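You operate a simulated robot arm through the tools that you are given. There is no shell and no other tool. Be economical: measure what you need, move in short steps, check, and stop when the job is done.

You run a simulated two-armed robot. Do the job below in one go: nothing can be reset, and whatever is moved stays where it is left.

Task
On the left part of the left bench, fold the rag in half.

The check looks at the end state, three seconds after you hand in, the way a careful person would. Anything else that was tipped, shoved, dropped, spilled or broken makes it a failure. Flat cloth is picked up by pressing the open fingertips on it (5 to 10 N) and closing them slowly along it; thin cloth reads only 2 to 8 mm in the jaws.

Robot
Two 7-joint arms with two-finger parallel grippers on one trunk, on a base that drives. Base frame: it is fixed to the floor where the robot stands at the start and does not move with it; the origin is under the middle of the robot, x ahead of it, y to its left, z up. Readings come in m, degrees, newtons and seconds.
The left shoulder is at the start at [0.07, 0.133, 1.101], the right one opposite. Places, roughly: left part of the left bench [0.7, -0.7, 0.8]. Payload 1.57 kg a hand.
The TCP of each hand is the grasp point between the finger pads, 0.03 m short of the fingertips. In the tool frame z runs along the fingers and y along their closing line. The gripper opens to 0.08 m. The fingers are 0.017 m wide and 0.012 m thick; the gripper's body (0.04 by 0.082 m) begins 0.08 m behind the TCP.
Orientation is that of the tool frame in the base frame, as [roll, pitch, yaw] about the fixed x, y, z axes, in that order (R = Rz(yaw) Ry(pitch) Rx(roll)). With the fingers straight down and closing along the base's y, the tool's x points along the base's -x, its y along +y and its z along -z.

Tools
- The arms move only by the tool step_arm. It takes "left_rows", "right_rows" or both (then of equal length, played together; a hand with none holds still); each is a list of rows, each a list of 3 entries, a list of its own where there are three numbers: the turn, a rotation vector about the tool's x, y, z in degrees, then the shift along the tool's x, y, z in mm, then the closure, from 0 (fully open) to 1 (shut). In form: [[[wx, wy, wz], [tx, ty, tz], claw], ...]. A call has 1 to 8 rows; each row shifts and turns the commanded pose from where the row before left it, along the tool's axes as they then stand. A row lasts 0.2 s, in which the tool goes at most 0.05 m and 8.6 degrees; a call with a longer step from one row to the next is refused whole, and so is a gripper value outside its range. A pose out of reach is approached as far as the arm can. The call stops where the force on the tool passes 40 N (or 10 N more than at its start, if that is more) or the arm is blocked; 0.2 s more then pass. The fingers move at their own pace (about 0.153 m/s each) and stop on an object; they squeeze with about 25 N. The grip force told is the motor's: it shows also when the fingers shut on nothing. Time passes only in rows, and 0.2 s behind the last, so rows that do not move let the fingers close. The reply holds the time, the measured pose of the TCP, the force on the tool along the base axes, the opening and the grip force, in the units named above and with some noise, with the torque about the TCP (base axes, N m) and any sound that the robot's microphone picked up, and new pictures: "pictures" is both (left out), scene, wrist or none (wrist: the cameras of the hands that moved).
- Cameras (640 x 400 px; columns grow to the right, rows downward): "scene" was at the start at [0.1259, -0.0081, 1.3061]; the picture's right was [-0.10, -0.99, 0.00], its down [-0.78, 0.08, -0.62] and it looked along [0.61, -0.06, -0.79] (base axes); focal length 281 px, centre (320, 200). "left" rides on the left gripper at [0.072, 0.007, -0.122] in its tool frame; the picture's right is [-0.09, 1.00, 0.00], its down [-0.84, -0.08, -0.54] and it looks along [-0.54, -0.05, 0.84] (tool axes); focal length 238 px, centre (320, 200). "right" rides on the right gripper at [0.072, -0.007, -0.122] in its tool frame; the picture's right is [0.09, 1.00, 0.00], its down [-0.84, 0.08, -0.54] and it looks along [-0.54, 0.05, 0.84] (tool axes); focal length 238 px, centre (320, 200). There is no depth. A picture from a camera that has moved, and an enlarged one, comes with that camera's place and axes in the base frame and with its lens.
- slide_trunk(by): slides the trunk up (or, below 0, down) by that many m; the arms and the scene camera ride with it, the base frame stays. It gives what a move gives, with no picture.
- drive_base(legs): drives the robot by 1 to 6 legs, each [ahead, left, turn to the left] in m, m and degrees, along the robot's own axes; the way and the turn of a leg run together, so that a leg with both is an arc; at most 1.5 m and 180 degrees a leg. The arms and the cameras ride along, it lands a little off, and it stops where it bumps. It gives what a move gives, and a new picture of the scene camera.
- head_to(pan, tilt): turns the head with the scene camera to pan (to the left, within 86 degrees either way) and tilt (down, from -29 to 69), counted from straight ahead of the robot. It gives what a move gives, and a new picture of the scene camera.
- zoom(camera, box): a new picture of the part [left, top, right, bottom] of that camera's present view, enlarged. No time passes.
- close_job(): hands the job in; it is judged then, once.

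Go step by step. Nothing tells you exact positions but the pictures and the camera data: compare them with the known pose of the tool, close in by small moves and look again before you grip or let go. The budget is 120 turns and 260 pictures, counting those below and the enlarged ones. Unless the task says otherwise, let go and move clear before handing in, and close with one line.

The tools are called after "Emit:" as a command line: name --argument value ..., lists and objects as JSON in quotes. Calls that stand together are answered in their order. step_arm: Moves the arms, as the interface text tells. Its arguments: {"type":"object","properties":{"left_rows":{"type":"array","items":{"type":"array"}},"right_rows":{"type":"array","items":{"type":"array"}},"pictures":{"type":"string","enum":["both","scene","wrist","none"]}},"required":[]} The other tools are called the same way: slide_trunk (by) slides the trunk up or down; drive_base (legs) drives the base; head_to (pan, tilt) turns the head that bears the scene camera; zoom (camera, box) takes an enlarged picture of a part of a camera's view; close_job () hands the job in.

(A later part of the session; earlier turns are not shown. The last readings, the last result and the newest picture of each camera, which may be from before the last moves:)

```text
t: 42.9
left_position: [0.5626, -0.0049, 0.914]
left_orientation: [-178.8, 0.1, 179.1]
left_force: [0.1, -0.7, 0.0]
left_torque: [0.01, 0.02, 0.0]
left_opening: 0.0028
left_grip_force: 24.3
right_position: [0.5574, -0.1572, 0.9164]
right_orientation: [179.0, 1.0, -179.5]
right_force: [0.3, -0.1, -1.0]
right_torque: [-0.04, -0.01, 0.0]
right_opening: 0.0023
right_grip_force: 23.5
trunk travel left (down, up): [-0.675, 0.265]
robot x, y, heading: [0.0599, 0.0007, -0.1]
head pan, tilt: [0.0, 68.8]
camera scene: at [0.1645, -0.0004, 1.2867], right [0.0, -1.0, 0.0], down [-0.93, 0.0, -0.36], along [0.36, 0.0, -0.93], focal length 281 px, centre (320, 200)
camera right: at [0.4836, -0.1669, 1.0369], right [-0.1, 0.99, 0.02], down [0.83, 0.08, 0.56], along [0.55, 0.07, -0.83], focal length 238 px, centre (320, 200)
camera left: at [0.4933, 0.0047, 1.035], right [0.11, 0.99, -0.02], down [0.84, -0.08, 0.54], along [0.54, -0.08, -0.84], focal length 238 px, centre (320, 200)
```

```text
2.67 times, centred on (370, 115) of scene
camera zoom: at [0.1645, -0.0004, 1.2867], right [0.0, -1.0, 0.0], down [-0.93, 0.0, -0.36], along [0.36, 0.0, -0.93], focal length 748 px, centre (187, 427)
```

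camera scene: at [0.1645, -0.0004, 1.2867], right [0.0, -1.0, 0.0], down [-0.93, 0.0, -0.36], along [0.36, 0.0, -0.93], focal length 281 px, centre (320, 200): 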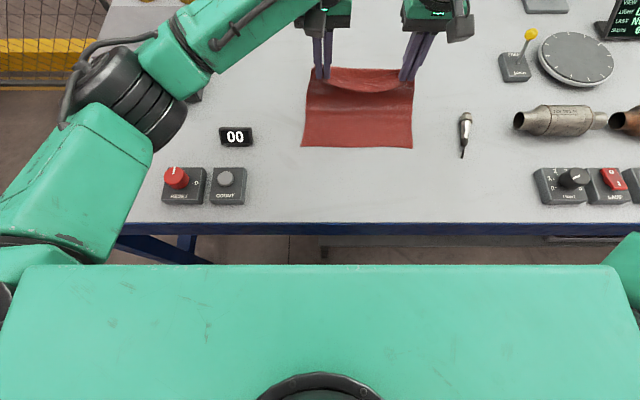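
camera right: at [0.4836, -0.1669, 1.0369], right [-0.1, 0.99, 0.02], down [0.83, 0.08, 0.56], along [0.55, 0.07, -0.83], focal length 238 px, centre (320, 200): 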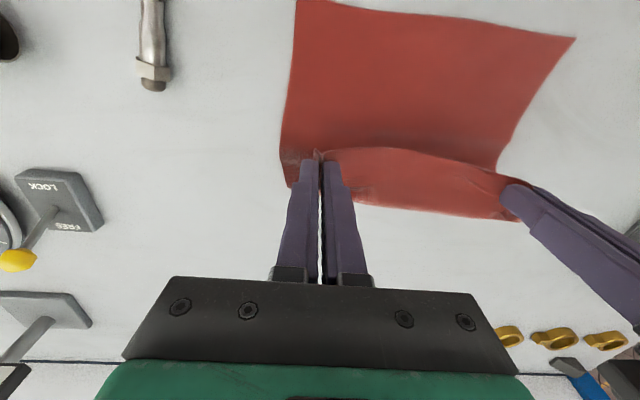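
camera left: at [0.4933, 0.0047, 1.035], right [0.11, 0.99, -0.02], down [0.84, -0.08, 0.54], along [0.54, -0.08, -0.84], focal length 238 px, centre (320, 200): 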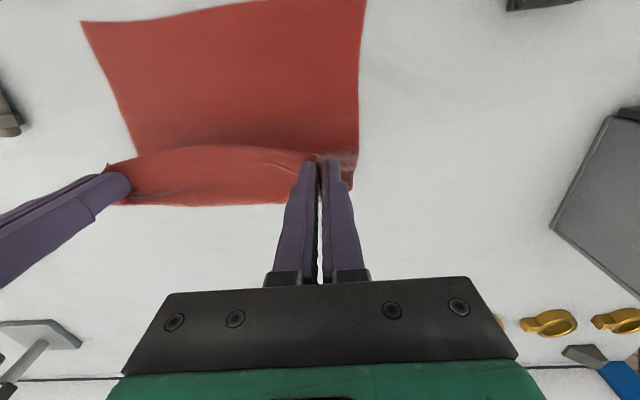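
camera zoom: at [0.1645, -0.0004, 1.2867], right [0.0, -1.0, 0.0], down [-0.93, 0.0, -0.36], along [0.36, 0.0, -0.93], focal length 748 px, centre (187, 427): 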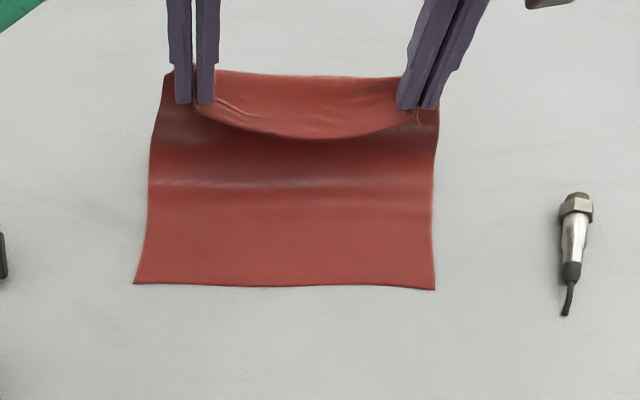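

The bottom half is flat, with its near edge at x ≈ 0.46. Now I bring the held edge back toward me over it.

Emit:
step_arm --left_rows '[[[0, 0, 0], [-10, 0, 0], 1], [[0, 0, 0], [20, 0, -8], 1], [[0, 0, 0], [25, 0, -2], 1], [[0, 0, 0], [25, 0, 10], 1], [[0, 0, 0], [18, 0, 18], 1], [[0, 0, 0], [10, 0, 22], 1], [[0, 0, 0], [3, 0, 14], 1], [[0, 0, 0], [0, 0, 0], 1]]' --right_rows '[[[0, 0, 0], [-10, 0, 0], 1], [[0, 0, 0], [20, 0, -8], 1], [[0, 0, 0], [25, 0, -2], 1], [[0, 0, 0], [25, 0, 10], 1], [[0, 0, 0], [18, 0, 18], 1], [[0, 0, 0], [10, 0, 22], 1], [[0, 0, 0], [3, 0, 14], 1], [[0, 0, 0], [0, 0, 0], 1]]'

Emit:
zoom --camera "scene" --box '[270, 50, 470, 200]'

```text
t: 44.7
left_position: [0.471, -0.0035, 0.8614]
left_orientation: [-178.9, 0.0, 179.0]
left_force: [-0.8, -0.1, -0.8]
left_torque: [-0.05, 0.0, 0.0]
left_opening: 0.0023
left_grip_force: 23.8
right_position: [0.4662, -0.1567, 0.8603]
right_orientation: [179.1, 1.0, -179.4]
right_force: [-0.4, 0.1, -0.7]
right_torque: [-0.03, -0.01, -0.02]
right_opening: 0.0021
right_grip_force: 23.9
trunk travel left (down, up): [-0.675, 0.265]
robot x, y, heading: [0.0572, -0.0025, -0.2]
head pan, tilt: [0.0, 68.8]
camera scene: at [0.164, -0.0005, 1.2867], right [0.0, -1.0, 0.0], down [-0.93, 0.0, -0.36], along [0.36, 0.0, -0.93], focal length 281 px, centre (320, 200)
camera right: at [0.393, -0.1668, 0.9828], right [-0.1, 0.99, 0.02], down [0.83, 0.08, 0.56], along [0.55, 0.07, -0.83], focal length 238 px, centre (320, 200)
camera left: at [0.4015, 0.0062, 0.9823], right [0.11, 0.99, -0.02], down [0.84, -0.08, 0.54], along [0.54, -0.08, -0.84], focal length 238 px, centre (320, 200)
```

scene: 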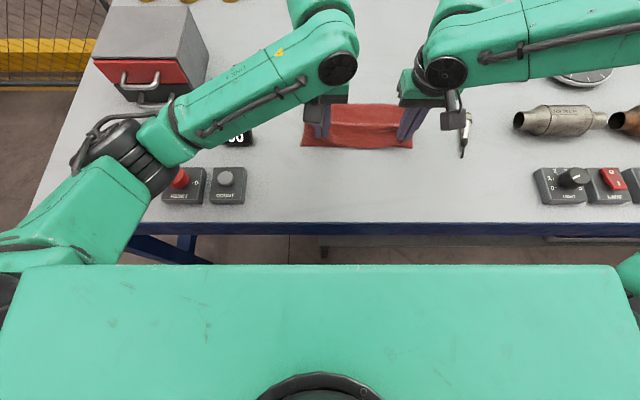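
right: 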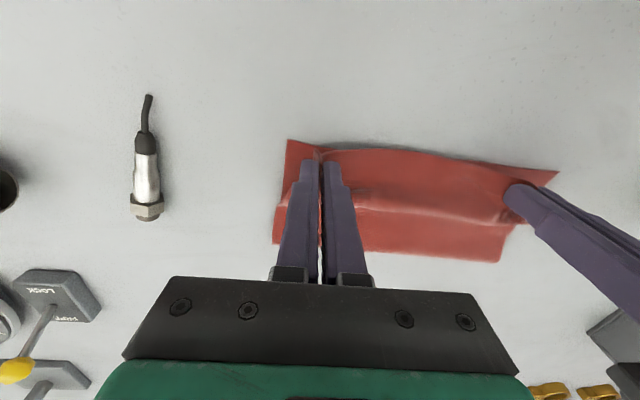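
left: 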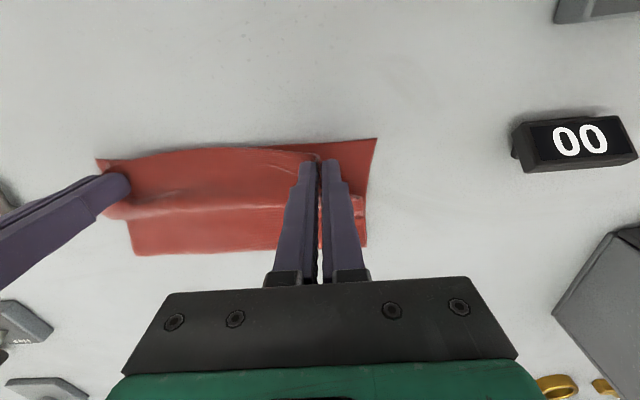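

```text
2.67 times, centred on (370, 125) of scene
camera zoom: at [0.164, -0.0005, 1.2867], right [0.0, -1.0, 0.0], down [-0.93, 0.0, -0.36], along [0.36, 0.0, -0.93], focal length 748 px, centre (187, 400)
```

zoom: 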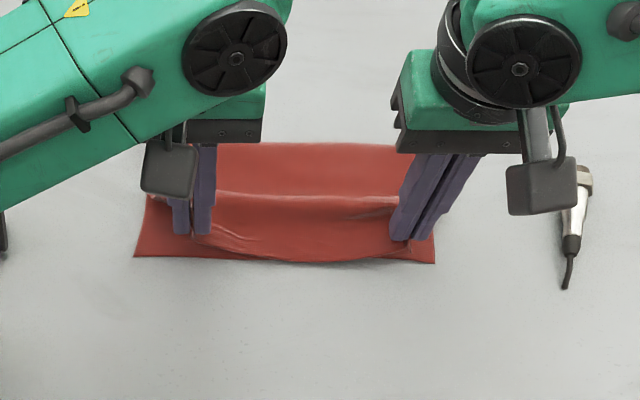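

Nearly right, but the far fold formed about 12 mm short, leaving a bulge. I swing back over, lay the bottom a little further and then return.

Emit:
step_arm --left_rows '[[[0, 0, 0], [0, 0, -16], 1], [[0, 0, 0], [-10, 0, -18], 1], [[0, 0, 0], [-18, 0, -12], 1], [[0, 0, 0], [-25, 0, -4], 1], [[0, 0, 0], [-25, 0, 2], 1]]' --right_rows '[[[0, 0, 0], [0, 0, -16], 1], [[0, 0, 0], [-10, 0, -18], 1], [[0, 0, 0], [-18, 0, -12], 1], [[0, 0, 0], [-25, 0, -4], 1], [[0, 0, 0], [-25, 0, 2], 1]]' --pictures "none"

Emit:
drive_base --legs '[[0.035, 0, 0]]'

Emit:
step_arm --left_rows '[[[0, 0, 0], [-10, 0, 12], 1], [[0, 0, 0], [-10, 0, 12], 1], [[0, 0, 0], [0, 0, 0], 1]]' --right_rows '[[[0, 0, 0], [-10, 0, 12], 1], [[0, 0, 0], [-10, 0, 12], 1], [[0, 0, 0], [0, 0, 0], 1]]' --pictures "wrist"

Emit:
zoom --camera "scene" --box '[270, 50, 470, 200]'

```text
t: 45.9
left_position: [0.5511, -0.006, 0.9085]
left_orientation: [-178.9, -0.1, 179.1]
left_force: [-0.2, 0.7, -0.2]
left_torque: [0.0, 0.0, 0.01]
left_opening: 0.0024
left_grip_force: 23.8
right_position: [0.5472, -0.1587, 0.9106]
right_orientation: [179.0, 0.9, -179.4]
right_force: [0.3, 0.2, -1.0]
right_torque: [0.0, 0.04, 0.01]
right_opening: 0.0021
right_grip_force: 24.1
trunk travel left (down, up): [-0.675, 0.265]
robot x, y, heading: [0.0578, 0.0009, -0.3]
head pan, tilt: [0.0, 68.8]
```

```text
t: 46.8
left_position: [0.5799, -0.0049, 0.9117]
left_orientation: [-178.8, 0.2, 179.2]
left_force: [-0.7, 0.2, -0.6]
left_torque: [-0.04, -0.04, 0.01]
left_opening: 0.0024
left_grip_force: 23.9
right_position: [0.5778, -0.1578, 0.9124]
right_orientation: [179.0, 1.2, -179.4]
right_force: [0.0, -0.2, 0.3]
right_torque: [-0.03, 0.0, 0.01]
right_opening: 0.0022
right_grip_force: 23.8
trunk travel left (down, up): [-0.675, 0.265]
robot x, y, heading: [0.0941, 0.0022, 0.0]
head pan, tilt: [0.0, 68.8]
camera scene: at [0.1949, -0.0002, 1.2871], right [0.0, -1.0, 0.0], down [-0.93, 0.0, -0.36], along [0.36, 0.0, -0.93], focal length 281 px, centre (320, 200)
```

scene: 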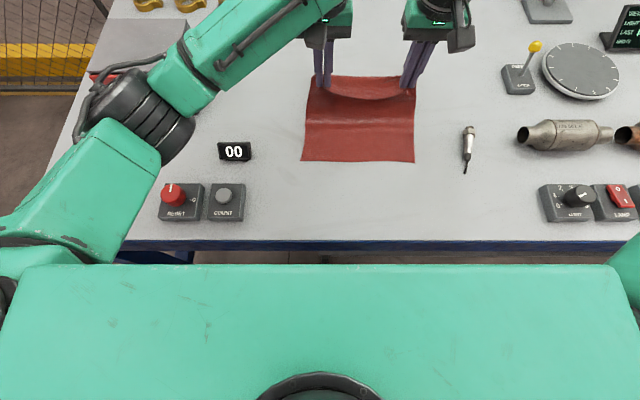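

```text
t: 47.6
left_position: [0.6053, -0.0057, 0.885]
left_orientation: [-178.8, 0.0, 179.1]
left_force: [-0.5, 0.2, -0.5]
left_torque: [0.01, 0.0, 0.02]
left_opening: 0.0024
left_grip_force: 24.5
right_position: [0.6004, -0.1574, 0.886]
right_orientation: [179.0, 1.0, -179.3]
right_force: [-0.1, 0.7, -0.5]
right_torque: [0.01, 0.0, -0.03]
right_opening: 0.0019
right_grip_force: 23.3
trunk travel left (down, up): [-0.675, 0.265]
robot x, y, heading: [0.0935, 0.0025, -0.1]
head pan, tilt: [0.0, 68.8]
camera right: at [0.5266, -0.1671, 1.0075], right [-0.1, 0.99, 0.02], down [0.83, 0.08, 0.56], along [0.55, 0.07, -0.83], focal length 238 px, centre (320, 200)
camera left: at [0.5335, 0.0039, 1.007], right [0.11, 0.99, -0.02], down [0.84, -0.08, 0.54], along [0.54, -0.08, -0.84], focal length 238 px, centre (320, 200)
```

right: 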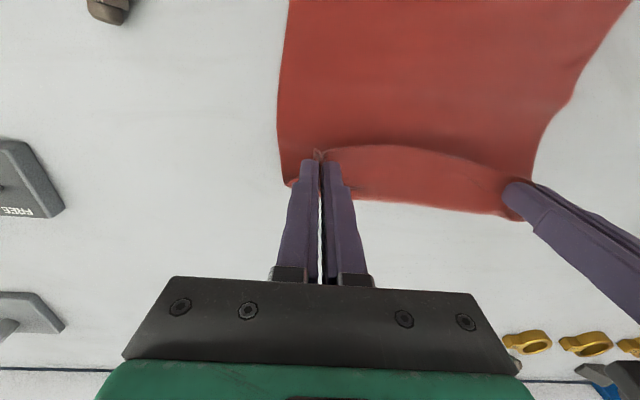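
left: 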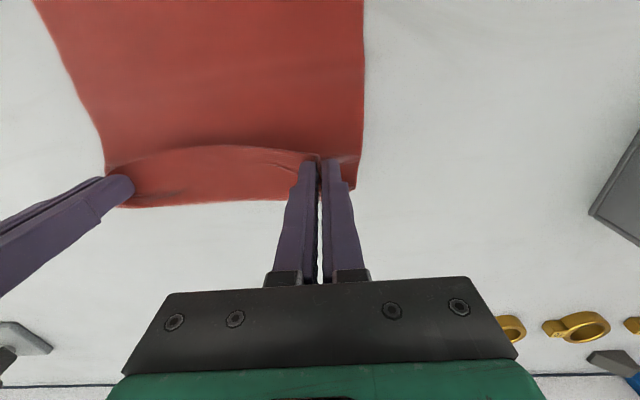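

```text
2.67 times, centred on (370, 125) of scene
camera zoom: at [0.1982, -0.0001, 1.2867], right [0.0, -1.0, 0.0], down [-0.93, 0.0, -0.36], along [0.36, 0.0, -0.93], focal length 748 px, centre (187, 400)
```

zoom: 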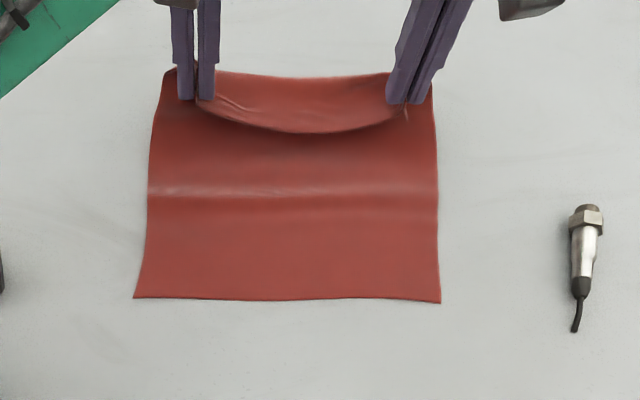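

Emit:
step_arm --left_rows '[[[0, 0, 0], [20, 0, -10], 1], [[0, 0, 0], [25, 0, -6], 1], [[0, 0, 0], [25, 0, 0], 1], [[0, 0, 0], [25, 0, 6], 1], [[0, 0, 0], [20, 0, 13], 1], [[0, 0, 0], [12, 0, 15], 1], [[0, 0, 0], [6, 0, 9], 1], [[0, 0, 0], [0, 0, 0], 1]]' --right_rows '[[[0, 0, 0], [20, 0, -10], 1], [[0, 0, 0], [25, 0, -6], 1], [[0, 0, 0], [25, 0, 0], 1], [[0, 0, 0], [25, 0, 6], 1], [[0, 0, 0], [20, 0, 13], 1], [[0, 0, 0], [12, 0, 15], 1], [[0, 0, 0], [6, 0, 9], 1], [[0, 0, 0], [0, 0, 0], 1]]' --pictures "wrist"

Emit:
zoom --camera "scene" --box '[270, 50, 470, 200]'

```text
t: 49.4
left_position: [0.4678, -0.0042, 0.8583]
left_orientation: [-178.9, 0.0, 179.1]
left_force: [0.0, -0.4, 0.0]
left_torque: [-0.03, 0.02, 0.02]
left_opening: 0.0026
left_grip_force: 23.9
right_position: [0.4666, -0.1572, 0.8565]
right_orientation: [179.0, 1.0, -179.5]
right_force: [-0.4, -0.1, 0.4]
right_torque: [-0.01, 0.02, -0.01]
right_opening: 0.0022
right_grip_force: 23.9
trunk travel left (down, up): [-0.675, 0.265]
robot x, y, heading: [0.0901, 0.0015, -0.0]
head pan, tilt: [0.0, 68.8]
camera right: at [0.392, -0.1672, 0.9785], right [-0.1, 0.99, 0.02], down [0.83, 0.08, 0.56], along [0.55, 0.07, -0.83], focal length 238 px, centre (320, 200)
camera left: at [0.3988, 0.0049, 0.9794], right [0.11, 0.99, -0.02], down [0.84, -0.08, 0.54], along [0.54, -0.07, -0.84], focal length 238 px, centre (320, 200)
```

right: 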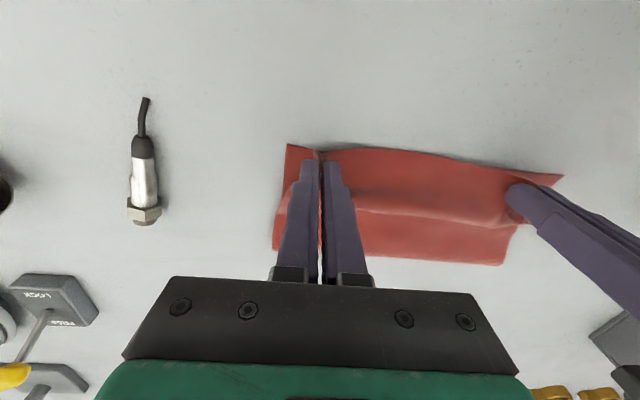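
left: 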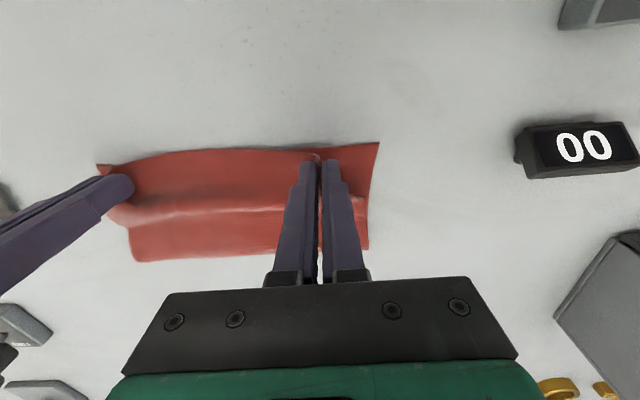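

```text
2.67 times, centred on (370, 125) of scene
camera zoom: at [0.1985, -0.0004, 1.2867], right [0.0, -1.0, 0.0], down [-0.93, 0.0, -0.36], along [0.36, 0.0, -0.93], focal length 748 px, centre (187, 400)
```

zoom: 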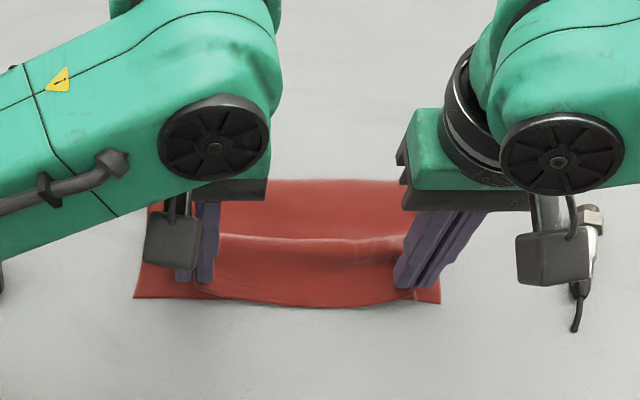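

The edges align well and only a low bulge remains. I pull back 4 mm, lower and open slowly.

Emit:
step_arm --left_rows '[[[0, 0, 0], [2, 0, 3], 1], [[0, 0, 0], [2, 0, 4], 1], [[0, 0, 0], [0, 0, 1], 1], [[0, 0, 0], [0, 0, 0], 0.9], [[0, 0, 0], [0, 0, 0], 0.8], [[0, 0, 0], [0, 0, 0], 0.7], [[0, 0, 0], [0, 0, 0], 0.6], [[0, 0, 0], [0, 0, 0], 0.6]]' --right_rows '[[[0, 0, 0], [2, 0, 3], 1], [[0, 0, 0], [2, 0, 3], 1], [[0, 0, 0], [0, 0, 1], 1], [[0, 0, 0], [0, 0, 0], 0.9], [[0, 0, 0], [0, 0, 0], 0.8], [[0, 0, 0], [0, 0, 0], 0.7], [[0, 0, 0], [0, 0, 0], 0.6], [[0, 0, 0], [0, 0, 0], 0.6]]' --pictures "wrist"

```text
t: 51.2
left_position: [0.4658, -0.0037, 0.8522]
left_orientation: [-178.9, 0.0, 179.1]
left_force: [-0.3, 0.2, 0.2]
left_torque: [0.03, -0.02, 0.02]
left_opening: 0.032
left_grip_force: 0.0
right_position: [0.4633, -0.157, 0.8514]
right_orientation: [178.9, 1.0, -179.5]
right_force: [-0.2, -0.5, -0.6]
right_torque: [-0.04, -0.01, 0.02]
right_opening: 0.0321
right_grip_force: 0.2
trunk travel left (down, up): [-0.675, 0.265]
robot x, y, heading: [0.0923, -0.0006, -0.0]
head pan, tilt: [0.0, 68.8]
camera right: at [0.39, -0.1673, 0.9722], right [-0.1, 0.99, 0.02], down [0.83, 0.08, 0.56], along [0.55, 0.07, -0.83], focal length 238 px, centre (320, 200)
camera left: at [0.3956, 0.0051, 0.9723], right [0.11, 0.99, -0.02], down [0.84, -0.08, 0.54], along [0.54, -0.08, -0.84], focal length 238 px, centre (320, 200)
```

right: 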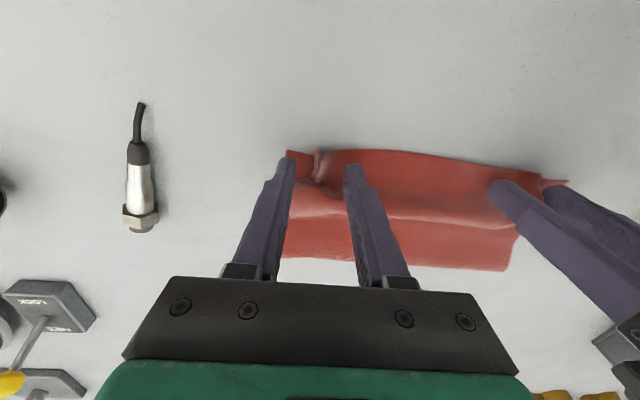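
left: 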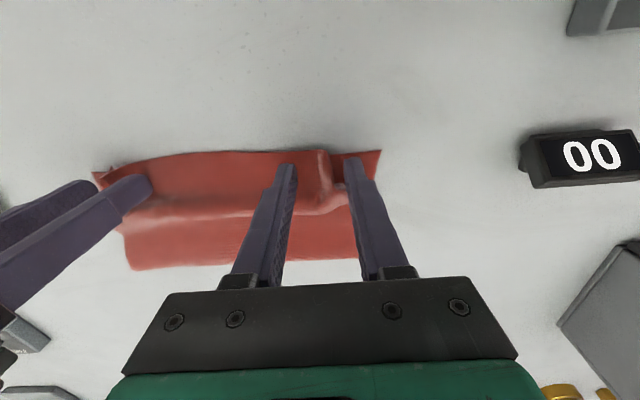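

Released. I lift straight up and move the hands aside for a clear look.

Emit:
step_arm --left_rows '[[[0, 0, 0], [0, 0, -30], 0.6], [[0, 0, 0], [0, 0, -40], 0.6], [[0, 0, 0], [0, 40, -20], 0.6], [[0, 0, 0], [0, 45, 0], 0.6], [[0, 0, 0], [0, 45, 0], 0.6]]' --right_rows '[[[0, 0, 0], [0, 0, -30], 0.6], [[0, 0, 0], [0, 0, -40], 0.6], [[0, 0, 0], [0, -40, -20], 0.6], [[0, 0, 0], [0, -45, 0], 0.6], [[0, 0, 0], [0, -45, 0], 0.6]]' --pictures "none"

Emit:
zoom --camera "scene" --box '[270, 80, 470, 205]'

```text
t: 52.4
left_position: [0.4661, 0.1254, 0.9379]
left_orientation: [-178.8, 0.1, 179.1]
left_force: [0.5, 0.4, -0.5]
left_torque: [-0.02, 0.05, -0.01]
left_opening: 0.032
left_grip_force: 0.1
right_position: [0.463, -0.2899, 0.9415]
right_orientation: [179.0, 1.0, -179.3]
right_force: [0.3, -0.3, 0.3]
right_torque: [-0.04, -0.03, -0.03]
right_opening: 0.0318
right_grip_force: 0.0
trunk travel left (down, up): [-0.675, 0.265]
robot x, y, heading: [0.0891, 0.0014, 0.3]
head pan, tilt: [0.0, 68.8]
```

```text
3.20 times, centred on (370, 142) of scene
camera zoom: at [0.197, -0.0002, 1.2869], right [0.0, -1.0, 0.0], down [-0.93, 0.0, -0.36], along [0.36, 0.0, -0.93], focal length 898 px, centre (160, 384)
```

zoom: 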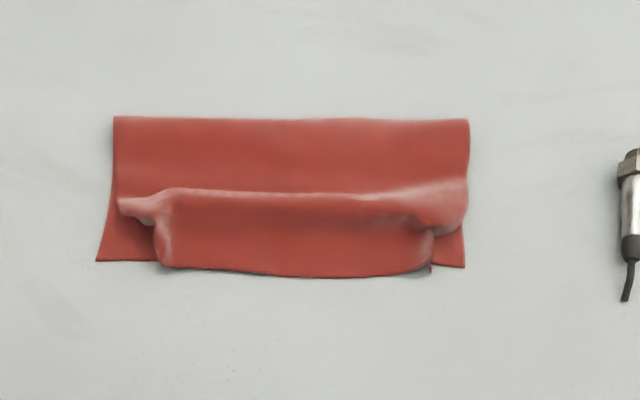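

The fold is essentially there, but the top layer's two near corners are tucked in. I look closer with the wrist cameras.

Emit:
zoom --camera "left" --box '[0, 60, 320, 260]'

Emit:
zoom --camera "right" --box '[320, 60, 640, 260]'

Emit:
zoom --camera "scene" --box '[290, 130, 350, 170]'

```text
2.00 times, centred on (160, 160) of left
camera zoom: at [0.3954, 0.1349, 1.0571], right [0.11, 0.99, -0.02], down [0.83, -0.08, 0.55], along [0.54, -0.08, -0.84], focal length 477 px, centre (640, 280)
```

zoom: 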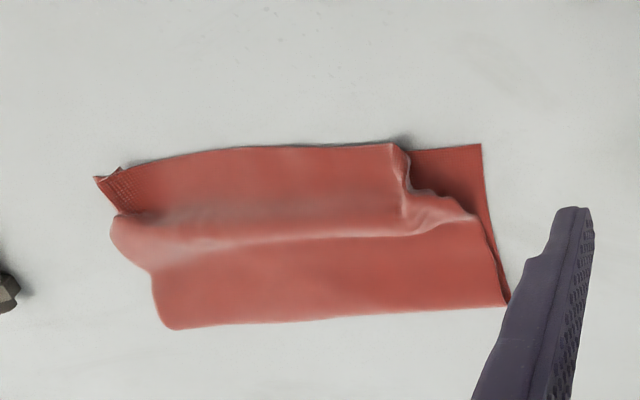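

```text
2.00 times, centred on (480, 160) of right
camera zoom: at [0.3896, -0.3011, 1.0618], right [-0.1, 0.99, 0.02], down [0.83, 0.08, 0.56], along [0.55, 0.07, -0.83], focal length 477 px, centre (0, 280)
```

zoom: 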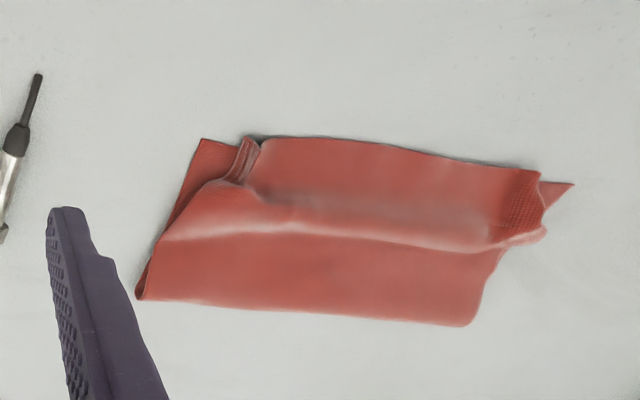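

```text
10.00 times, centred on (320, 150) of scene
camera zoom: at [0.197, -0.0002, 1.2869], right [0.0, -1.0, 0.0], down [-0.93, 0.0, -0.36], along [0.36, 0.0, -0.93], focal length 2807 px, centre (320, 700)
```

zoom: 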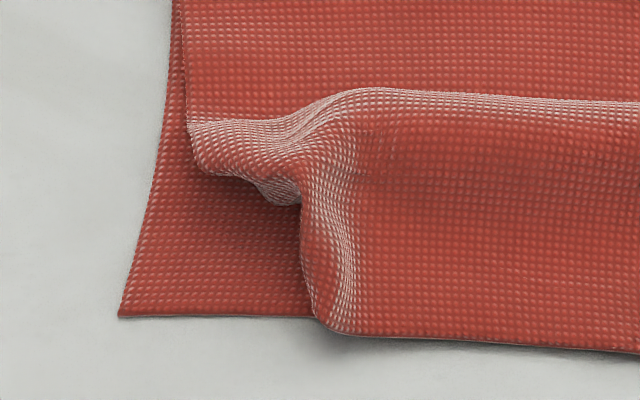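

The corner flaps are curled under the pinched ridges. I'll regrip each ridge, lift it and set it down while moving inward, so the flap trails outward. Left hand first.

Emit:
step_arm --left_rows '[[[0, 0, 0], [0, -45, 0], 0.6], [[0, 0, 0], [0, -45, 0], 0.6], [[0, 0, 0], [0, -34, 20], 0.6], [[0, 0, 0], [-2, 0, 40], 0.6], [[0, 0, 0], [0, 0, 24], 0.6], [[0, 0, 0], [0, 0, 0], 0.6]]' --pictures "wrist"

```text
t: 53.8
left_position: [0.4667, 0.0003, 0.8574]
left_orientation: [-179.0, 0.0, 179.1]
left_force: [-0.1, -1.0, -0.7]
left_torque: [0.02, 0.0, 0.03]
left_opening: 0.0319
left_grip_force: 0.0
right_position: [0.4651, -0.2916, 0.9407]
right_orientation: [178.9, 1.0, -179.3]
right_force: [-0.1, -0.1, -0.1]
right_torque: [-0.04, 0.01, 0.01]
right_opening: 0.0319
right_grip_force: 0.0
trunk travel left (down, up): [-0.675, 0.265]
robot x, y, heading: [0.0918, -0.0006, -0.1]
head pan, tilt: [0.0, 68.8]
camera left: at [0.3969, 0.0095, 0.978], right [0.11, 0.99, -0.02], down [0.84, -0.08, 0.54], along [0.54, -0.07, -0.84], focal length 238 px, centre (320, 200)
```

left: 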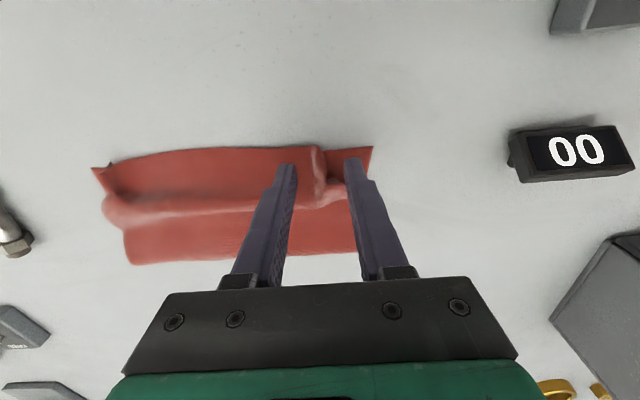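

Emit:
step_arm --left_rows '[[[0, 0, 0], [0, 2, 9], 0.6], [[0, 0, 0], [0, 0, 0], 0.7], [[0, 0, 0], [0, 0, 0], 0.8], [[0, 0, 0], [0, 0, 0], 0.9], [[0, 0, 0], [0, 0, 0], 1], [[0, 0, 0], [0, 0, 0], 1], [[0, 0, 0], [0, 0, -15], 1], [[0, 0, 0], [0, 6, -18], 1]]' --pictures "wrist"

Emit:
zoom --camera "left" --box '[220, 100, 460, 250]'

Emit:
zoom --camera "scene" --box '[280, 100, 440, 200]'

```text
t: 55.6
left_position: [0.4689, 0.0116, 0.8791]
left_orientation: [-179.0, 0.0, 179.1]
left_force: [0.2, 0.0, -0.4]
left_torque: [-0.03, 0.01, -0.02]
left_opening: 0.0026
left_grip_force: 23.6
right_position: [0.465, -0.291, 0.9395]
right_orientation: [179.0, 0.9, -179.4]
right_force: [-1.0, -0.4, -1.0]
right_torque: [-0.05, 0.02, 0.0]
right_opening: 0.032
right_grip_force: 0.1
trunk travel left (down, up): [-0.675, 0.265]
robot x, y, heading: [0.0906, 0.0004, 0.2]
head pan, tilt: [0.0, 68.8]
camera left: at [0.3986, 0.0206, 1.0006], right [0.11, 0.99, -0.02], down [0.84, -0.08, 0.54], along [0.54, -0.08, -0.84], focal length 238 px, centre (320, 200)
```

left: 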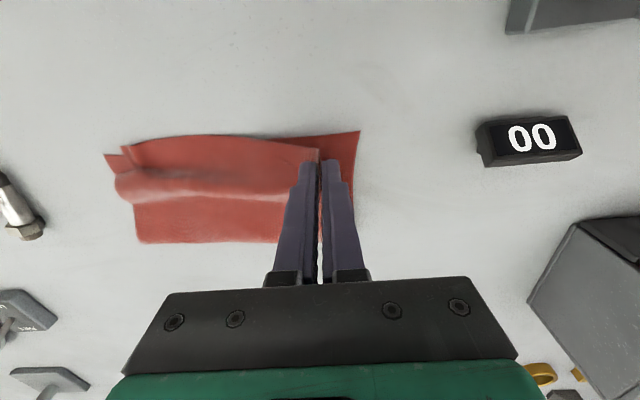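

```text
2.67 times, centred on (340, 175) of left
camera zoom: at [0.3986, 0.0206, 1.0006], right [0.11, 0.99, -0.02], down [0.84, -0.08, 0.54], along [0.54, -0.08, -0.84], focal length 636 px, centre (267, 267)
```

zoom: 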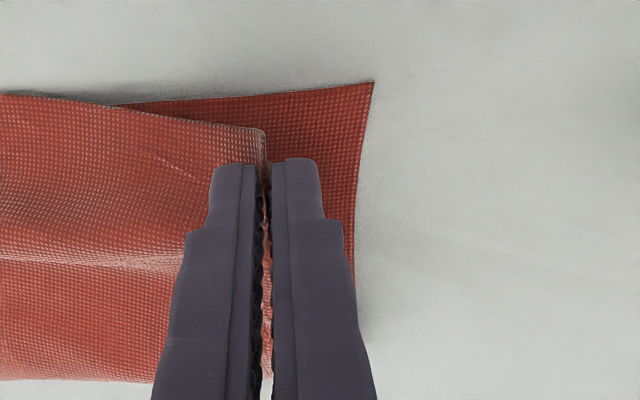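

```text
4.00 times, centred on (360, 150) of scene
camera zoom: at [0.1983, -0.0001, 1.2867], right [0.0, -1.0, 0.0], down [-0.93, 0.0, -0.36], along [0.36, 0.0, -0.93], focal length 1123 px, centre (160, 400)
```

zoom: 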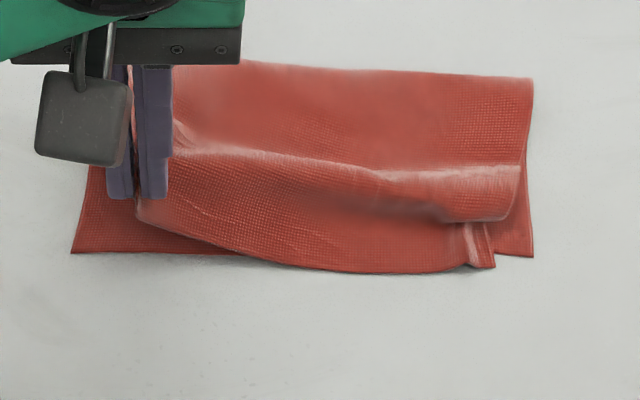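

Emit:
step_arm --left_rows '[[[0, 0, 0], [0, 10, -5], 1], [[0, 0, 0], [3, 12, 2], 1], [[0, 0, 0], [0, 0, 12], 1], [[0, 0, 0], [0, -4, 8], 1], [[0, 0, 0], [0, -10, 5], 1], [[0, 0, 0], [0, -8, 5], 1], [[0, 0, 0], [0, -4, 2], 1], [[0, 0, 0], [0, 0, 0], 1]]' --pictures "wrist"

Emit:
zoom --camera "left" --box '[220, 100, 460, 250]'

Emit:
zoom --camera "scene" --box '[280, 100, 440, 200]'

```text
t: 57.4
left_position: [0.4656, 0.0059, 0.8518]
left_orientation: [-178.9, 0.0, 179.1]
left_force: [-0.1, 0.3, -0.2]
left_torque: [-0.05, 0.0, -0.01]
left_opening: 0.0026
left_grip_force: 24.0
right_position: [0.4647, -0.2917, 0.9403]
right_orientation: [179.0, 1.0, -179.4]
right_force: [0.2, -0.6, -1.1]
right_torque: [0.0, 0.0, -0.01]
right_opening: 0.0321
right_grip_force: 0.0
trunk travel left (down, up): [-0.675, 0.265]
robot x, y, heading: [0.0922, -0.0011, 0.2]
head pan, tilt: [0.0, 68.8]
camera left: at [0.3947, 0.0145, 0.9727], right [0.11, 0.99, -0.02], down [0.84, -0.08, 0.54], along [0.54, -0.08, -0.84], focal length 238 px, centre (320, 200)
```

left: 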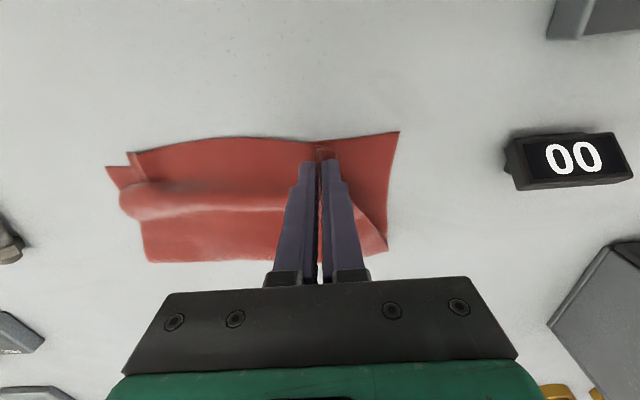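

```text
2.67 times, centred on (340, 175) of left
camera zoom: at [0.3947, 0.0145, 0.9727], right [0.11, 0.99, -0.02], down [0.84, -0.08, 0.54], along [0.54, -0.08, -0.84], focal length 636 px, centre (267, 267)
```

zoom: 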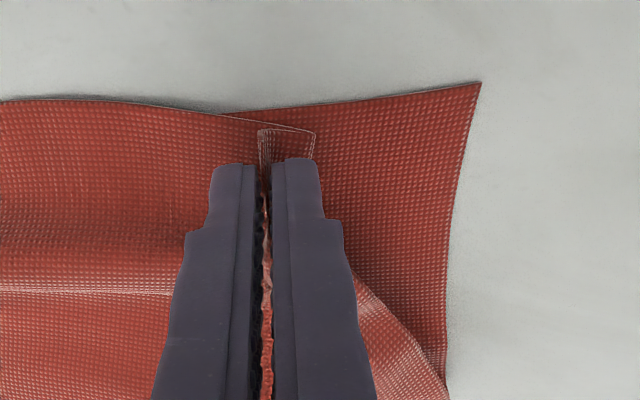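

```text
4.00 times, centred on (360, 150) of scene
camera zoom: at [0.1984, -0.0003, 1.2867], right [0.0, -1.0, 0.0], down [-0.93, 0.0, -0.36], along [0.36, 0.0, -0.93], focal length 1123 px, centre (160, 400)
```

zoom: 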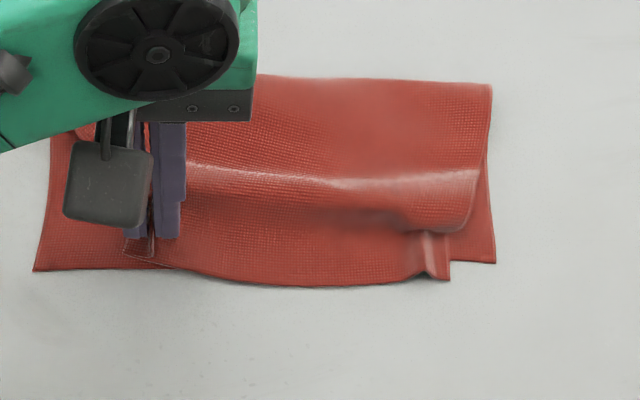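

The left flap now lies outward. I press lightly and open wide, so the fingertips spread the gather.

Emit:
step_arm --left_rows '[[[0, 0, 0], [0, 0, 5], 1], [[0, 0, 0], [0, 0, 2], 0.95], [[0, 0, 0], [0, 0, 0.5], 0.85], [[0, 0, 0], [0, 0, 0.5], 0.75], [[0, 0, 0], [0, 0, 0], 0.65], [[0, 0, 0], [0, 0, 0], 0.55], [[0, 0, 0], [0, 0, 0], 0.45], [[0, 0, 0], [0, 0, 0], 0.45]]' --pictures "wrist"

Emit:
zoom --camera "left" --box '[220, 100, 460, 250]'

```text
t: 59.2
left_position: [0.4645, 0.0052, 0.8449]
left_orientation: [-178.9, 0.1, 179.0]
left_force: [0.1, 0.0, 6.3]
left_torque: [0.11, -0.02, 0.03]
left_opening: 0.0429
left_grip_force: 0.0
right_position: [0.4643, -0.2899, 0.9403]
right_orientation: [179.0, 1.2, -179.4]
right_force: [-0.1, -0.7, 0.5]
right_torque: [-0.02, 0.02, 0.03]
right_opening: 0.0322
right_grip_force: 0.0
trunk travel left (down, up): [-0.675, 0.265]
robot x, y, heading: [0.0863, 0.0016, 0.0]
head pan, tilt: [0.0, 68.8]
camera left: at [0.3934, 0.0146, 0.9644], right [0.11, 0.99, -0.02], down [0.83, -0.08, 0.54], along [0.54, -0.08, -0.84], focal length 238 px, centre (320, 200)
```

left: 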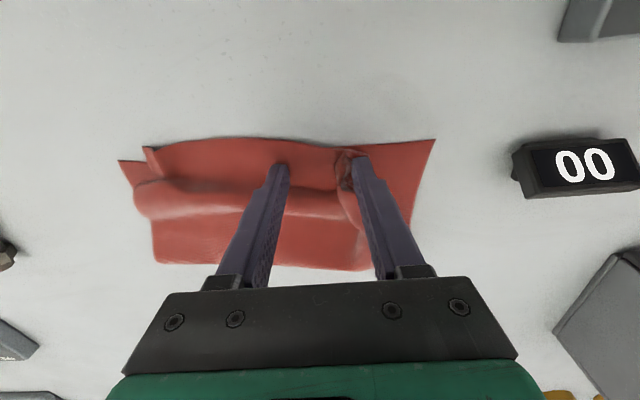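

```text
2.67 times, centred on (340, 175) of left
camera zoom: at [0.3934, 0.0146, 0.9644], right [0.11, 0.99, -0.02], down [0.83, -0.08, 0.54], along [0.54, -0.08, -0.84], focal length 636 px, centre (267, 267)
```

zoom: 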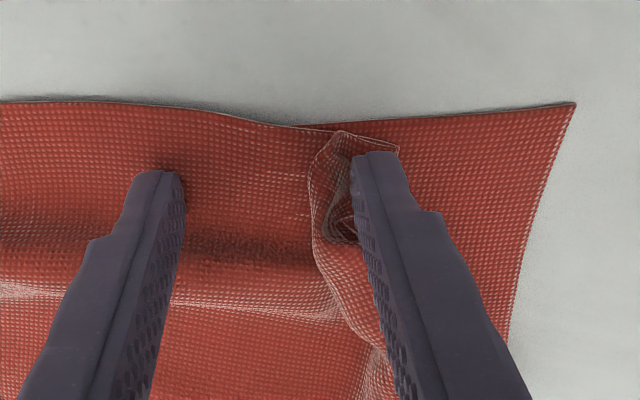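

Emit:
step_arm --left_rows '[[[0, 0, 0], [0, 0, -20], 0.45], [[0, 0, 0], [0, 0, -40], 0.45], [[0, 0, 0], [0, 40, -20], 0.45], [[0, 0, 0], [0, 45, 0], 0.45], [[0, 0, 0], [0, 40, 0], 0.45]]' --pictures "none"

Emit:
zoom --camera "scene" --box '[280, 100, 440, 200]'

Emit:
zoom --camera "left" --box '[0, 60, 320, 260]'

```text
t: 60.4
left_position: [0.4684, 0.1325, 0.9231]
left_orientation: [-178.8, 0.0, 179.0]
left_force: [0.3, -0.2, 0.7]
left_torque: [-0.02, -0.01, -0.01]
left_opening: 0.044
left_grip_force: 0.1
right_position: [0.4632, -0.2896, 0.9408]
right_orientation: [179.0, 1.1, -179.4]
right_force: [-0.5, 0.3, 0.4]
right_torque: [0.02, 0.02, 0.02]
right_opening: 0.032
right_grip_force: 0.1
trunk travel left (down, up): [-0.675, 0.265]
robot x, y, heading: [0.0902, -0.0003, 0.2]
head pan, tilt: [0.0, 68.8]
```

```text
4.00 times, centred on (360, 150) of scene
camera zoom: at [0.198, 0.0008, 1.2867], right [0.0, -1.0, 0.0], down [-0.93, 0.0, -0.36], along [0.36, 0.0, -0.93], focal length 1123 px, centre (160, 400)
```

zoom: 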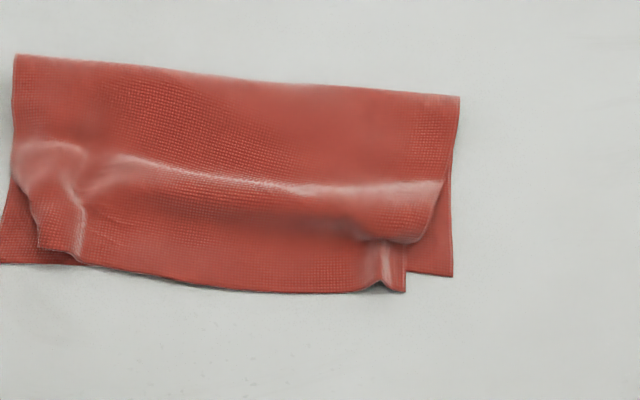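

```text
2.00 times, centred on (160, 160) of left
camera zoom: at [0.397, 0.1426, 1.0431], right [0.11, 0.99, -0.02], down [0.84, -0.08, 0.54], along [0.54, -0.08, -0.84], focal length 477 px, centre (640, 280)
```

zoom: 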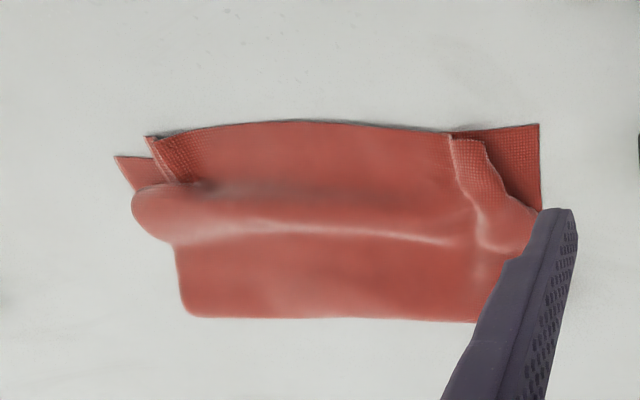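

The left corner now lies properly. The right corner has a standing ridge at y ≈ −0.105, so I straddle it with the right fingers and spread it open.

Emit:
step_arm --right_rows '[[[0, 0, 0], [0, 45, 0], 0.7], [[0, 0, 0], [0, 45, 0], 0.7], [[0, 0, 0], [0, 45, 0], 0.7], [[0, 0, 0], [2, 45, 20], 0.7], [[0, 0, 0], [0, 0, 40], 0.7], [[0, 0, 0], [0, 0, 18], 0.7]]' --pictures "wrist"

Emit:
zoom --camera "right" --box '[220, 100, 460, 250]'

```text
t: 61.8
left_position: [0.4684, 0.1318, 0.9226]
left_orientation: [-179.0, 0.0, 179.1]
left_force: [-0.7, 0.0, 0.2]
left_torque: [-0.02, -0.02, -0.02]
left_opening: 0.0442
left_grip_force: 0.1
right_position: [0.4597, -0.1111, 0.8621]
right_orientation: [179.0, 1.2, -179.4]
right_force: [-0.4, 1.7, 1.1]
right_torque: [0.03, 0.02, 0.01]
right_opening: 0.024
right_grip_force: 0.0
trunk travel left (down, up): [-0.675, 0.265]
robot x, y, heading: [0.0932, -0.0009, 0.0]
head pan, tilt: [0.0, 68.8]
camera right: at [0.386, -0.1211, 0.9844], right [-0.1, 0.99, 0.02], down [0.83, 0.08, 0.56], along [0.55, 0.07, -0.83], focal length 238 px, centre (320, 200)
```

right: 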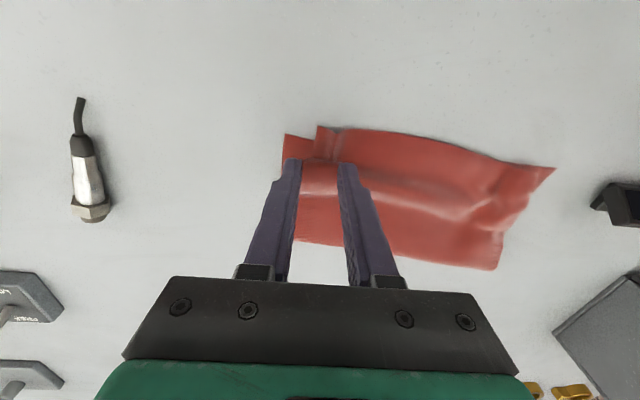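

```text
2.67 times, centred on (340, 175) of right
camera zoom: at [0.386, -0.1211, 0.9844], right [-0.1, 0.99, 0.02], down [0.83, 0.08, 0.56], along [0.55, 0.07, -0.83], focal length 636 px, centre (267, 267)
```

zoom: 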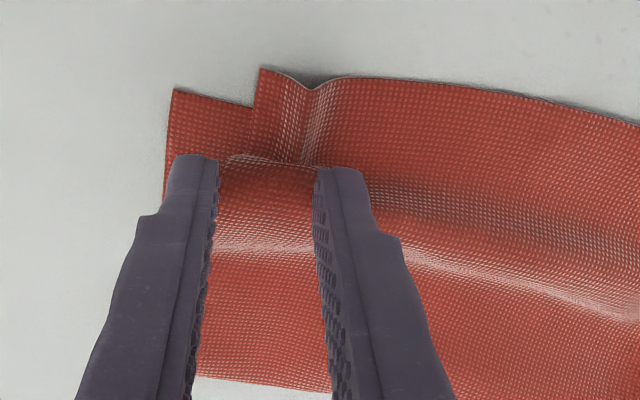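

The ridge and flap are visible at about (0.445, −0.105). I close the fingers, press lightly on the flap and slide it outward and slightly forward.

Emit:
step_arm --right_rows '[[[0, 0, 0], [0, 0, -20], 1], [[0, 0, 0], [9, 4, 0], 1], [[0, 0, 0], [0, 0, 20], 1], [[0, 0, 0], [0, 0, 11], 1], [[0, 0, 0], [0, 0, 3], 1], [[0, 0, 0], [0, 0, 1.5], 1]]' --pictures "wrist"

```text
t: 63.2
left_position: [0.468, 0.1332, 0.922]
left_orientation: [-178.9, 0.1, 179.1]
left_force: [-0.1, -0.4, -0.1]
left_torque: [0.0, -0.02, -0.02]
left_opening: 0.0442
left_grip_force: 0.1
right_position: [0.451, -0.1045, 0.8468]
right_orientation: [179.0, 1.0, -179.3]
right_force: [0.3, 0.3, 0.1]
right_torque: [-0.02, 0.02, -0.02]
right_opening: 0.0
right_grip_force: 21.3
trunk travel left (down, up): [-0.675, 0.265]
robot x, y, heading: [0.0917, -0.0007, -0.1]
head pan, tilt: [0.0, 68.8]
camera right: at [0.3773, -0.1145, 0.9689], right [-0.1, 0.99, 0.02], down [0.83, 0.08, 0.56], along [0.55, 0.07, -0.83], focal length 238 px, centre (320, 200)
```

right: 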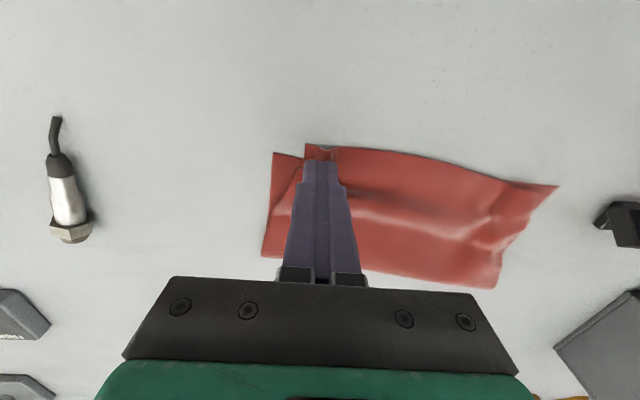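

Emit:
step_arm --right_rows '[[[0, 0, 0], [0, 0, 1.5], 1], [[0, 0, 0], [0, -3, 1], 1], [[0, 0, 0], [-2, -5, 0.5], 1], [[0, 0, 0], [-2, -5, 0], 1], [[0, 0, 0], [-2, -5, 0], 1]]' --pictures "wrist"

Emit:
zoom --camera "right" --box '[220, 100, 460, 250]'

```text
t: 64.4
left_position: [0.4679, 0.1315, 0.9223]
left_orientation: [-178.9, 0.0, 179.2]
left_force: [0.0, -0.3, 0.8]
left_torque: [0.0, 0.0, 0.0]
left_opening: 0.044
left_grip_force: 0.1
right_position: [0.4592, -0.1213, 0.8447]
right_orientation: [179.0, 1.1, -179.3]
right_force: [-0.7, -0.6, 1.3]
right_torque: [0.04, 0.0, 0.0]
right_opening: 0.0001
right_grip_force: 21.4
trunk travel left (down, up): [-0.675, 0.265]
robot x, y, heading: [0.0927, -0.0005, -0.0]
head pan, tilt: [0.0, 68.8]
camera right: at [0.3851, -0.1314, 0.9653], right [-0.1, 0.99, 0.02], down [0.83, 0.08, 0.56], along [0.55, 0.07, -0.83], focal length 238 px, centre (320, 200)
```

right: 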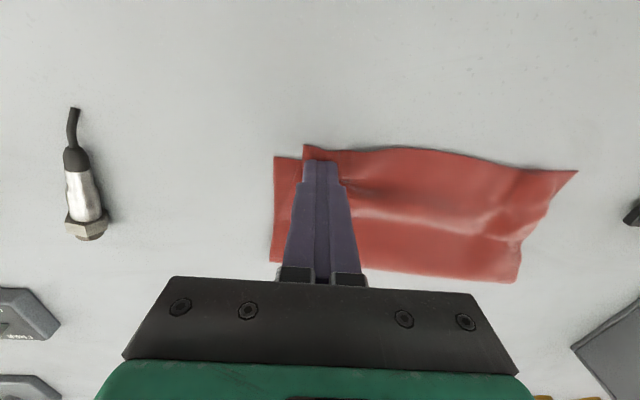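

```text
2.67 times, centred on (340, 175) of right
camera zoom: at [0.3851, -0.1314, 0.9653], right [-0.1, 0.99, 0.02], down [0.83, 0.08, 0.56], along [0.55, 0.07, -0.83], focal length 636 px, centre (267, 267)
```

zoom: 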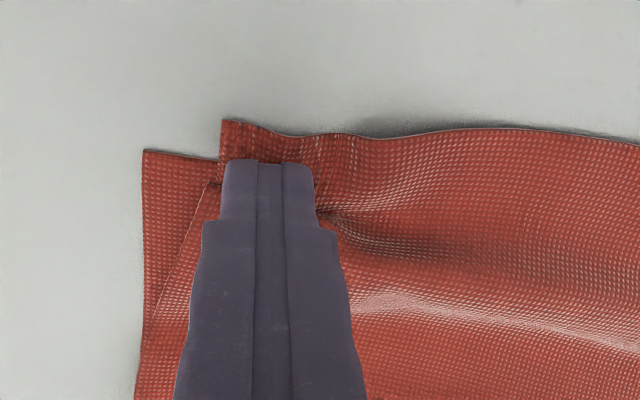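

The ridge flattened. I lift off and look at the whole.

Emit:
step_arm --right_rows '[[[0, 0, 0], [0, 0, -20], 1], [[0, 0, 0], [0, 0, -40], 1], [[0, 0, 0], [0, -40, -20], 1], [[0, 0, 0], [0, -45, 0], 1], [[0, 0, 0], [0, -45, 0], 1], [[0, 0, 0], [0, -40, 0], 1]]' --pictures "none"

Emit:
zoom --camera "scene" --box '[270, 100, 430, 200]'

```text
t: 65.8
left_position: [0.4675, 0.1307, 0.9217]
left_orientation: [-178.8, 0.0, 179.1]
left_force: [0.4, 0.1, -0.1]
left_torque: [0.0, 0.01, -0.02]
left_opening: 0.0439
left_grip_force: 0.0
right_position: [0.4583, -0.297, 0.922]
right_orientation: [178.9, 1.0, -179.3]
right_force: [0.3, 0.4, 0.2]
right_torque: [0.03, 0.02, 0.0]
right_opening: 0.0
right_grip_force: 21.6
trunk travel left (down, up): [-0.675, 0.265]
robot x, y, heading: [0.0939, -0.0003, -0.0]
head pan, tilt: [0.0, 68.8]
```

```text
4.00 times, centred on (350, 150) of scene
camera zoom: at [0.1981, -0.0021, 1.2867], right [0.0, -1.0, 0.0], down [-0.93, 0.0, -0.36], along [0.36, 0.0, -0.93], focal length 1123 px, centre (200, 400)
```

zoom: 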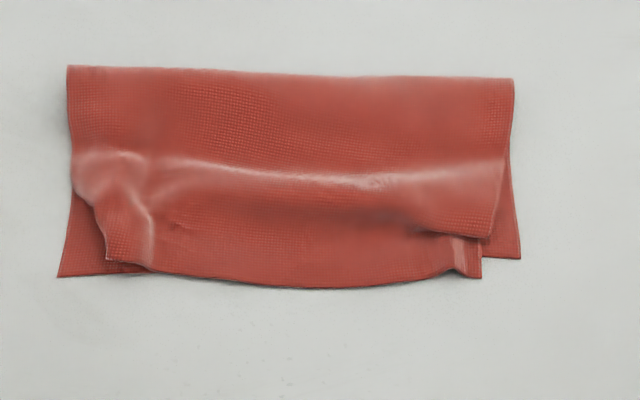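

It reads clearly as folded, with the top corners about 2 cm short on each side. I press both closed fingertips on the top corners and slide them outward together.

Emit:
step_arm --left_rows '[[[0, 0, 0], [0, -30, 0], 1], [[0, 0, 0], [0, -30, 0], 1], [[0, 0, 0], [3, -30, 0], 1], [[0, 0, 0], [0, -14, 30], 1], [[0, 0, 0], [0, 0, 40], 1], [[0, 0, 0], [0, 0, 4], 1], [[0, 0, 0], [0, 0, 0], 1]]' --right_rows '[[[0, 0, 0], [0, 45, 0], 1], [[0, 0, 0], [0, 45, 0], 1], [[0, 0, 0], [0, 45, 0], 1], [[0, 0, 0], [0, 41, 30], 1], [[0, 0, 0], [0, 0, 40], 1], [[0, 0, 0], [0, 0, 5], 1], [[0, 0, 0], [0, 0, 0], 1]]' --pictures "wrist"

```text
refused: row 4 steps farther than a row can; nothing moved
```

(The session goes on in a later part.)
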